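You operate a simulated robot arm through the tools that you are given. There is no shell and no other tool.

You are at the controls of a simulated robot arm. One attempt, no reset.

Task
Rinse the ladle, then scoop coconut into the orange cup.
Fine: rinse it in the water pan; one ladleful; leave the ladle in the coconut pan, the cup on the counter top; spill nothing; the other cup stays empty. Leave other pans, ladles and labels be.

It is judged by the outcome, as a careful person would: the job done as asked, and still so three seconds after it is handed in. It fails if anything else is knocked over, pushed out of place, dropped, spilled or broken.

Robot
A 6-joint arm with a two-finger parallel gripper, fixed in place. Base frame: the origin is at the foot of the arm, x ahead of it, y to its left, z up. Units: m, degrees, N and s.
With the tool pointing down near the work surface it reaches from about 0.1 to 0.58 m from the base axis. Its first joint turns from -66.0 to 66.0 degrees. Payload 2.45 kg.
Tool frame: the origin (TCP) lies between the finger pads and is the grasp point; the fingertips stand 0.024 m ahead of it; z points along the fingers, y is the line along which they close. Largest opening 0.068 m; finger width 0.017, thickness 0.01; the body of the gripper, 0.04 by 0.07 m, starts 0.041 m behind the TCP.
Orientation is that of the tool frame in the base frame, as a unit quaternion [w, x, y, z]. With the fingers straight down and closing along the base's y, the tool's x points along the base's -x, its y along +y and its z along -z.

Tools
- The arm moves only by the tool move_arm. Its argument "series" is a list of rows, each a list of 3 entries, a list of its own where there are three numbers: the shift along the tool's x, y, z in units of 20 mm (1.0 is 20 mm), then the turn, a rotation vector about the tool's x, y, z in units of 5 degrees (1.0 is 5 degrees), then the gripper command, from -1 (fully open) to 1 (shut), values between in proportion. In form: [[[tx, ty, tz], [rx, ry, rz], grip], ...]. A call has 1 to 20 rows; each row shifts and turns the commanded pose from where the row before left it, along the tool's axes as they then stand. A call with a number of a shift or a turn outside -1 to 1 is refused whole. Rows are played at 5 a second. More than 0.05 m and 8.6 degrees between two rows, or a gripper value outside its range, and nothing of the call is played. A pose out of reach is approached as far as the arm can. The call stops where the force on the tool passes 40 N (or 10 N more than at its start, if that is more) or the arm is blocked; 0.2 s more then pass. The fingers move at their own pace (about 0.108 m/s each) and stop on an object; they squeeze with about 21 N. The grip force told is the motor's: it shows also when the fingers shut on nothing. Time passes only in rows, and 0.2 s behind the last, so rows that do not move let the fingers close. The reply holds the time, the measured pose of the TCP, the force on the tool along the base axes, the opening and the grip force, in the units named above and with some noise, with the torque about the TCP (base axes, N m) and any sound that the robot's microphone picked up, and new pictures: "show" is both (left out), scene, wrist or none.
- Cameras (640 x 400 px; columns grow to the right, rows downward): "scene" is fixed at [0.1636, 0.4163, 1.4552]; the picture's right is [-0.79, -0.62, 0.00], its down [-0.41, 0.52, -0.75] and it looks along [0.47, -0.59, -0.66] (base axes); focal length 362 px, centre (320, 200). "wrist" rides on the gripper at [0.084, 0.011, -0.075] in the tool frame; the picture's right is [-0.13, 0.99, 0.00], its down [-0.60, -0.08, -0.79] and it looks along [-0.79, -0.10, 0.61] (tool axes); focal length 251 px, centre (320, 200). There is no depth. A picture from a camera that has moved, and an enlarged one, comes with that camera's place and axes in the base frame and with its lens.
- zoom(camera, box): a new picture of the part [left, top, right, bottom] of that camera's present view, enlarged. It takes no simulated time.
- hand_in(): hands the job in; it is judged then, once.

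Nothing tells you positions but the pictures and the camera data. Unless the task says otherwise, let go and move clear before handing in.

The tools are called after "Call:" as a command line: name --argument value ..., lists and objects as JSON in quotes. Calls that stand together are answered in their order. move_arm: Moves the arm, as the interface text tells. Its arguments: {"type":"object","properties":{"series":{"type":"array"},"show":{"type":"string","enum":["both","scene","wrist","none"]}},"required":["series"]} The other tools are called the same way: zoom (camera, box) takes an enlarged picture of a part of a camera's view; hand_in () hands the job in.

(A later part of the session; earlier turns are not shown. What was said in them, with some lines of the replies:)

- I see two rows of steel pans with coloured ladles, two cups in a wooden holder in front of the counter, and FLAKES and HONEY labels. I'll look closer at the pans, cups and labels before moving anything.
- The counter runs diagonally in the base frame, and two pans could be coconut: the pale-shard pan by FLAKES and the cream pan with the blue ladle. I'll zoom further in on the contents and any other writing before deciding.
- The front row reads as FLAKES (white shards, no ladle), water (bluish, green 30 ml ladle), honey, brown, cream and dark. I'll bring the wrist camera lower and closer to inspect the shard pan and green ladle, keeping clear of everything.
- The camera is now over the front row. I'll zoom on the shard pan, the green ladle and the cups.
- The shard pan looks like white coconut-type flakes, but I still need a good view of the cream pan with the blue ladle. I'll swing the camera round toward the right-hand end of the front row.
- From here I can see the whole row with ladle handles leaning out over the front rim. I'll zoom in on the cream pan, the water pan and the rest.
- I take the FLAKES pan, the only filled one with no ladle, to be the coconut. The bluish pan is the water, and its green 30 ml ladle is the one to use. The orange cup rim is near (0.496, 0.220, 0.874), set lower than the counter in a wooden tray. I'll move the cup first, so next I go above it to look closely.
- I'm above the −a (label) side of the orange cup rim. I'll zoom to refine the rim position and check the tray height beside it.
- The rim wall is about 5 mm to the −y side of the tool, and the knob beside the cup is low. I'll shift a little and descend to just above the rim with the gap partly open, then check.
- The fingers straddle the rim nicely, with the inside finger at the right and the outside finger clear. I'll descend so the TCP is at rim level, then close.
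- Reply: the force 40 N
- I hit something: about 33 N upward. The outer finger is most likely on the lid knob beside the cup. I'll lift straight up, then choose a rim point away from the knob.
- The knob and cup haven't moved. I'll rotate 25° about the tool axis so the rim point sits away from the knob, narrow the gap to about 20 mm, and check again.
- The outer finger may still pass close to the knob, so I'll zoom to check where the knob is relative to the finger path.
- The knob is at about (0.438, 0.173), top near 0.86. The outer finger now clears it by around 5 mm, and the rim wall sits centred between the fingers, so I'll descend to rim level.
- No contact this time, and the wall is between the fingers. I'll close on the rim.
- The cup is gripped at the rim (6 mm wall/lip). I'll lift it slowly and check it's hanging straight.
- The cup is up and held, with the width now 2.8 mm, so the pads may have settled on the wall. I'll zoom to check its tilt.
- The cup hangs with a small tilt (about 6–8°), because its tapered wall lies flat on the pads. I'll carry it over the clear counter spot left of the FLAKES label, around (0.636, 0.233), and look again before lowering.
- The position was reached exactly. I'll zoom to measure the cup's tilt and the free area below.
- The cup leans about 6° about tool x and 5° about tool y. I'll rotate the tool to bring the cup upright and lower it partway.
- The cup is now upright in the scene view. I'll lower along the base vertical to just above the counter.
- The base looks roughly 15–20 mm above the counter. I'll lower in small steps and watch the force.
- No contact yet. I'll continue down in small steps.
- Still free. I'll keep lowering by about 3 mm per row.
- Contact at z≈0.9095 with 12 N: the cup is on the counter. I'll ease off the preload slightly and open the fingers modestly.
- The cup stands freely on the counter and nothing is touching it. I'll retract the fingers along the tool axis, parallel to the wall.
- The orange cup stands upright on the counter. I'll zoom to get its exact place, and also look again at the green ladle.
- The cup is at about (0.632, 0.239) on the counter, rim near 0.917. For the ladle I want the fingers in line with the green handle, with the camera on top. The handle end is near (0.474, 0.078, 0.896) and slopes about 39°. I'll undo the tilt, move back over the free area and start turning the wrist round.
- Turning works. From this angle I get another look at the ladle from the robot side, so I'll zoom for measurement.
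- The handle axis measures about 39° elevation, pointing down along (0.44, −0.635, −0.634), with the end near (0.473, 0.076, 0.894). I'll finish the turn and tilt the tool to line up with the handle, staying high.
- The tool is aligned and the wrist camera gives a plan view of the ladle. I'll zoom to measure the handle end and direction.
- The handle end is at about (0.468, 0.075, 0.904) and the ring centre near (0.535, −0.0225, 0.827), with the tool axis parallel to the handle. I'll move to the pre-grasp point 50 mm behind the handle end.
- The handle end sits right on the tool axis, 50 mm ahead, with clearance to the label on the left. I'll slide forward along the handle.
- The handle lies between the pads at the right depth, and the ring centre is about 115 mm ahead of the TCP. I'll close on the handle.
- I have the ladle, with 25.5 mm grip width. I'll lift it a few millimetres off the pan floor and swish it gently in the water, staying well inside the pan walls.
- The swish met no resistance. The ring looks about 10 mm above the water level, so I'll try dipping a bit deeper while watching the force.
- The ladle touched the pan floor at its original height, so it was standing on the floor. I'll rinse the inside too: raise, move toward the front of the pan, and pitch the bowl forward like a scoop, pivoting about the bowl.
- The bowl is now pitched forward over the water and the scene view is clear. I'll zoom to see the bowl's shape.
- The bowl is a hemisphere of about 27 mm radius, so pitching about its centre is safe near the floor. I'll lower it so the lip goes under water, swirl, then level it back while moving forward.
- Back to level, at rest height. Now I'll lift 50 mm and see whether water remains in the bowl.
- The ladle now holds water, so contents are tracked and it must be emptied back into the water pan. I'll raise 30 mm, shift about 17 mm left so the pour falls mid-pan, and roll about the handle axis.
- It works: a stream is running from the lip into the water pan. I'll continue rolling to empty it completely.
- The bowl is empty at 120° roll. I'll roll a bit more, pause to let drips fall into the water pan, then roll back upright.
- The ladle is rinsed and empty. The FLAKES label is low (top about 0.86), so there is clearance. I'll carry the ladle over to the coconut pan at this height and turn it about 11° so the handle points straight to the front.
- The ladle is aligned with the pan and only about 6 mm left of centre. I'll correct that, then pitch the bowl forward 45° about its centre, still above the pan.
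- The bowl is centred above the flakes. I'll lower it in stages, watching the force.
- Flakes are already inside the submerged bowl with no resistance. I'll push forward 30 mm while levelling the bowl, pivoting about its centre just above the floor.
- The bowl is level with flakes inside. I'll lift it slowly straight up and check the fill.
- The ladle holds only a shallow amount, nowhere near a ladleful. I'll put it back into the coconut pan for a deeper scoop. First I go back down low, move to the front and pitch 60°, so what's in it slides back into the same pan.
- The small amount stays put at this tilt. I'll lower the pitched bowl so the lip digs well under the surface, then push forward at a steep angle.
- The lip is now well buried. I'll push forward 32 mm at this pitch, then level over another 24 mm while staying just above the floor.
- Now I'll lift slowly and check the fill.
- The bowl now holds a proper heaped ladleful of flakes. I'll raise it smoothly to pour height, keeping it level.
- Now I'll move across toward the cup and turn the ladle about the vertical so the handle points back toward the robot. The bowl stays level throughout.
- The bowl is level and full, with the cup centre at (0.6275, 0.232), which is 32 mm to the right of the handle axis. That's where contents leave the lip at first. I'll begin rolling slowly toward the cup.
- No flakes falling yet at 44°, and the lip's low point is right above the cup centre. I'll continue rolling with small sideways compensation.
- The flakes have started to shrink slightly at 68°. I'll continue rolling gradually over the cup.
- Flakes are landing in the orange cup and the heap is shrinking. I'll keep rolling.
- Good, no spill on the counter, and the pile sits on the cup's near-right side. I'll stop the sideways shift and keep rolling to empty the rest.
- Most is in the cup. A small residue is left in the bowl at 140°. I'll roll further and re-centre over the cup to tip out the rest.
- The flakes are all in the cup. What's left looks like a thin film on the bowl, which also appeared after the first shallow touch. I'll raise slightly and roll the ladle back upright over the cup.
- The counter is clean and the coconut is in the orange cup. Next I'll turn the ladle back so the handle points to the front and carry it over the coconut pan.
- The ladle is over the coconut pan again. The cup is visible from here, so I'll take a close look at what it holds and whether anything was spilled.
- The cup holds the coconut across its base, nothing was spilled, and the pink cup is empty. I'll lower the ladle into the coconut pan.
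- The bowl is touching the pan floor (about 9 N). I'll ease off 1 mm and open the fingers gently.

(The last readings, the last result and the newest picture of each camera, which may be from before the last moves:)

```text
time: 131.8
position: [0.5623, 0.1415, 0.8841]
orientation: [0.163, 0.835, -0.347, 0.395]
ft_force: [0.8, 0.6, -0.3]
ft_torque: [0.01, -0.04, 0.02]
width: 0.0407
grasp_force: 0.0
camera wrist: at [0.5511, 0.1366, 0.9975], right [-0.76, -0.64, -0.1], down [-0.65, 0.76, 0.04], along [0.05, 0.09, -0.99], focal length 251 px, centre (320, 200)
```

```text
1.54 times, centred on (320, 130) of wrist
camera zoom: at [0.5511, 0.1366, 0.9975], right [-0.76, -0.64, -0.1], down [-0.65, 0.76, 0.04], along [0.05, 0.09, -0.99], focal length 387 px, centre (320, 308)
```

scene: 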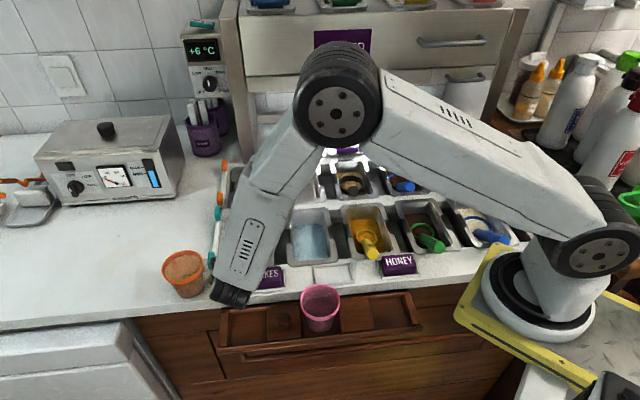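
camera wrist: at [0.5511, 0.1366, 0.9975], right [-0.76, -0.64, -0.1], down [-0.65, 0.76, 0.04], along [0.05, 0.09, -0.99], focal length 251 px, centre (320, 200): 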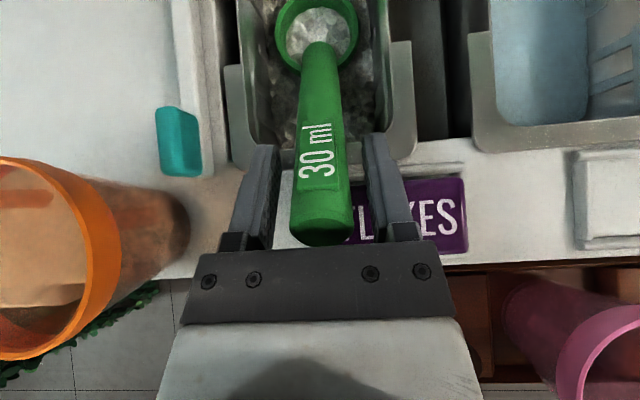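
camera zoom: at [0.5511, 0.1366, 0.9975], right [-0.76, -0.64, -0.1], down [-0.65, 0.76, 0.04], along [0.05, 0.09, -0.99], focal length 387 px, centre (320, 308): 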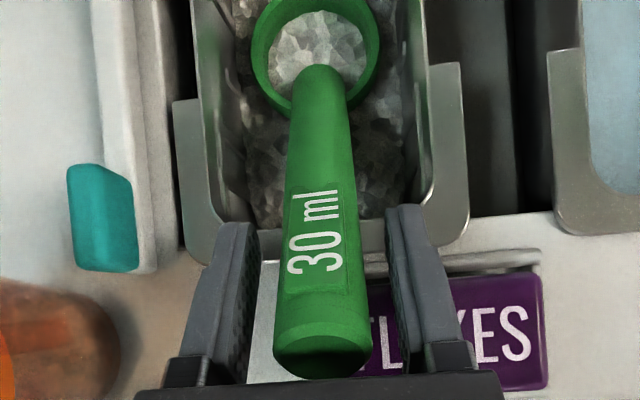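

The ladle is standing by itself in the coconut pan, handle over the front like the others. I'll back the gripper straight out along the handle.

Call:
move_arm --series '[[[0, 0, -0.4], [0, 0, 0], -0.2], [[0, 0, -0.6], [0, 0, 0], -0.2], [[0, 0, -0.7], [0, 0, 0], -0.2], [[0, 0, -0.7], [0, 0, 0], -0.2], [[0, 0, -0.7], [0, 0, 0], -0.2], [[0, 0, -0.7], [0, 0, 0], -0.2], [[0, 0, -0.7], [0, 0, 0], -0.2], [[0, 0, 0], [0, 0, 0], -0.2]]' --show "both"

Call:
zoom --camera "wrist" --box '[180, 0, 460, 200]'

```text
time: 133.6
position: [0.5131, 0.1912, 0.9432]
orientation: [0.163, 0.835, -0.346, 0.395]
ft_force: [0.3, 0.1, -0.5]
ft_torque: [0.0, 0.02, 0.02]
width: 0.0408
grasp_force: 0.1
camera wrist: at [0.501, 0.1857, 1.0546], right [-0.76, -0.64, -0.1], down [-0.65, 0.76, 0.04], along [0.05, 0.09, -0.99], focal length 251 px, centre (320, 200)
```

scene: 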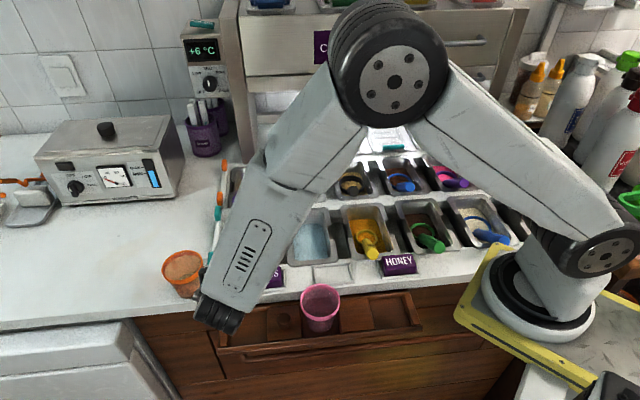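
wrist: 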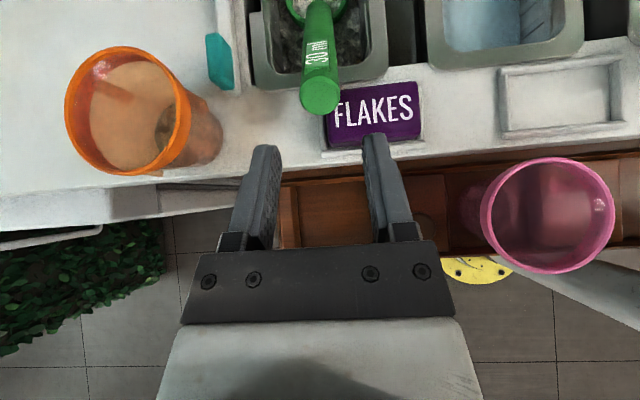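

```text
2.00 times, centred on (320, 100) of wrist
camera zoom: at [0.501, 0.1857, 1.0546], right [-0.76, -0.64, -0.1], down [-0.65, 0.76, 0.04], along [0.05, 0.09, -0.99], focal length 503 px, centre (320, 400)
```

zoom: 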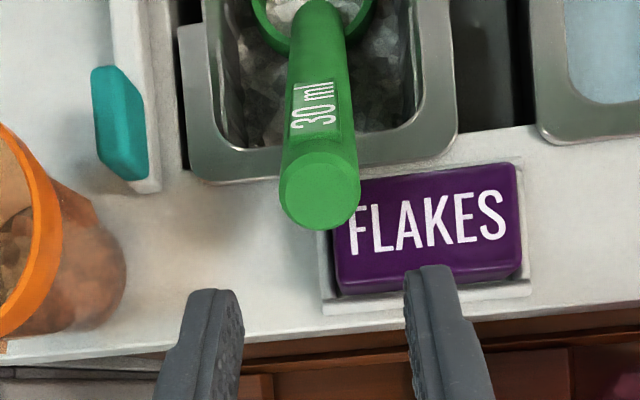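

The ladle and label are undisturbed. I'll raise the arm and move clear so the scene camera can verify everything.

Call:
move_arm --series '[[[0.58, 0, -0.474], [0, 0, 0], -0.2], [[0.58, 0, -0.474], [0, 0, 0], -0.2], [[0.58, 0, -0.474], [0, 0, 0], -0.2], [[0.58, 0, -0.474], [0, 0, 0], -0.2], [[0.58, 0, -0.474], [0, 0, 0], -0.2], [[0.58, 0, -0.474], [0, 0, 0], -0.2], [[0.58, 0, -0.474], [0, 0, 0], -0.2], [[0.58, 0, -0.474], [0, 0, 0], -0.2], [[0, 0.8, 0], [0, -1, 0], -0.2], [[0, 0.8, 0], [0, -1, 0], -0.2], [[0, 0.8, 0], [0, -1, 0], -0.2], [[0, 0.8, 0], [0, -1, 0], -0.2], [[0, 0.8, 0], [0, -1, 0], -0.2], [[0, 0.8, 0], [0, -1, 0], -0.2], [[0, 0.8, 0], [0, -1, 0], -0.2], [[0, 0.8, 0], [0, -1, 0], -0.2], [[0, 0.8, 0], [0, -1, 0], -0.2], [[0, 0.8, 0], [0, -1, 0], -0.2]]' --show "both"

Call:
zoom --camera "scene" --box '[140, 190, 300, 310]'

Call:
zoom --camera "scene" --box '[200, 240, 440, 400]'

```text
time: 137.4
position: [0.3987, 0.0767, 1.064]
orientation: [0.001, 0.924, -0.383, 0.004]
ft_force: [0.4, 0.3, 0.1]
ft_torque: [0.0, 0.01, -0.01]
width: 0.0408
grasp_force: 0.1
camera wrist: at [0.4494, 0.01, 1.138], right [-0.79, -0.61, 0.0], down [-0.38, 0.49, 0.79], along [-0.48, 0.63, -0.62], focal length 251 px, centre (320, 200)
```

scene: 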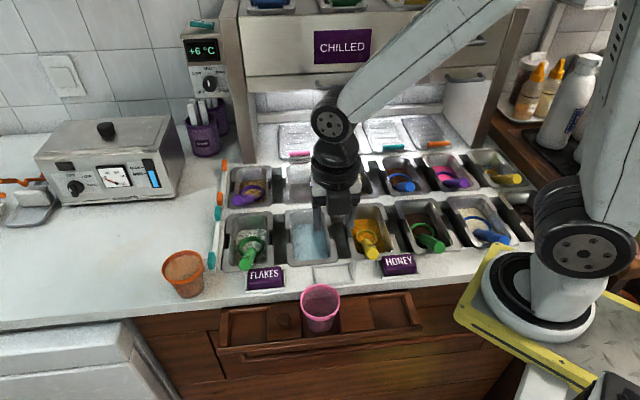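
wrist: 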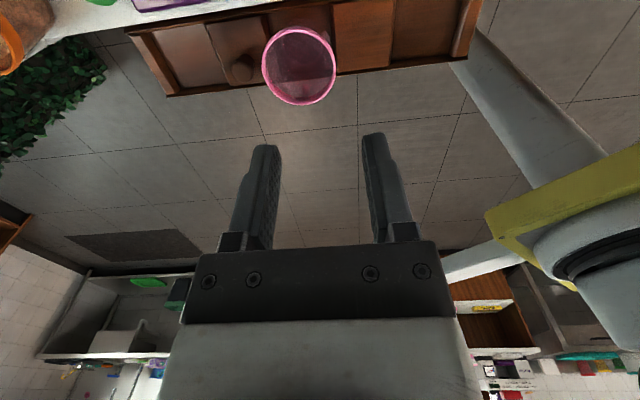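

```text
3.33 times, centred on (220, 250) of scene
camera zoom: at [0.1636, 0.4163, 1.4552], right [-0.79, -0.62, 0.0], down [-0.41, 0.52, -0.75], along [0.47, -0.59, -0.66], focal length 1208 px, centre (653, 33)
```

zoom: 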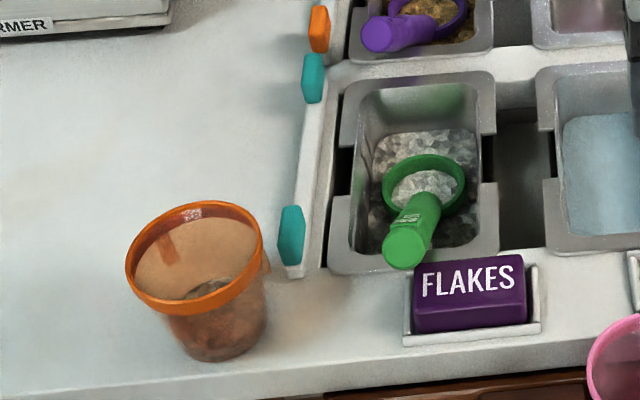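

```text
2.50 times, centred on (320, 320) of scene
camera zoom: at [0.1636, 0.4163, 1.4552], right [-0.79, -0.62, 0.0], down [-0.41, 0.52, -0.75], along [0.47, -0.59, -0.66], focal length 906 px, centre (320, -100)
```

zoom: 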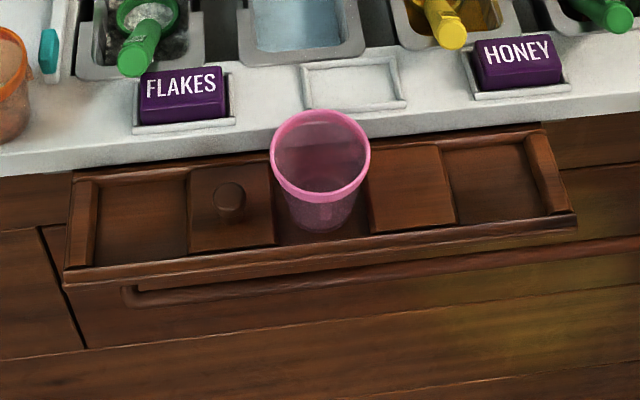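

Final check of the scene:
- The orange cup stands on the counter with coconut in it.
- The rinsed green ladle rests in the coconut pan.
- The pink cup is empty and still in its tray.
- The labels, knob and other ladles are in place, and nothing is spilled.

The gripper is empty and clear, so I'm handing in.

Call:
hand_in

```text
The job is handed in.
```

I rinsed the green 30 ml ladle in the water pan and poured one ladleful of coconut into the orange cup. The job is handed in; I haven't seen the verdict.

- **Orange cup:** it stands upright on the counter top, just left of the FLAKES label, with coconut covering its base.
- **Ladle:** it is back in the coconut pan with its handle over the front rim. A thin pale film stayed in the bowl even when it was fully tipped over.
- **Everything else:** the pink cup is empty and in its place. The labels, other pans and other ladles look undisturbed, and I saw nothing spilled.

- **Which pan is coconut:** no label says "coconut". I took the FLAKES pan, because its contents are white shards and it was the only filled pan without a ladle. A cream-coloured pan further right, with a blue ladle, was the other possibility.
- **Knob contact:** on the first try for the cup, a finger pressed on the lid knob beside it with about 33 N. I backed off, and the knob and lid look unmoved.
- **Two scoops, one pour:** the first scoop picked up almost nothing. I scooped again in the same pan before the single pour.
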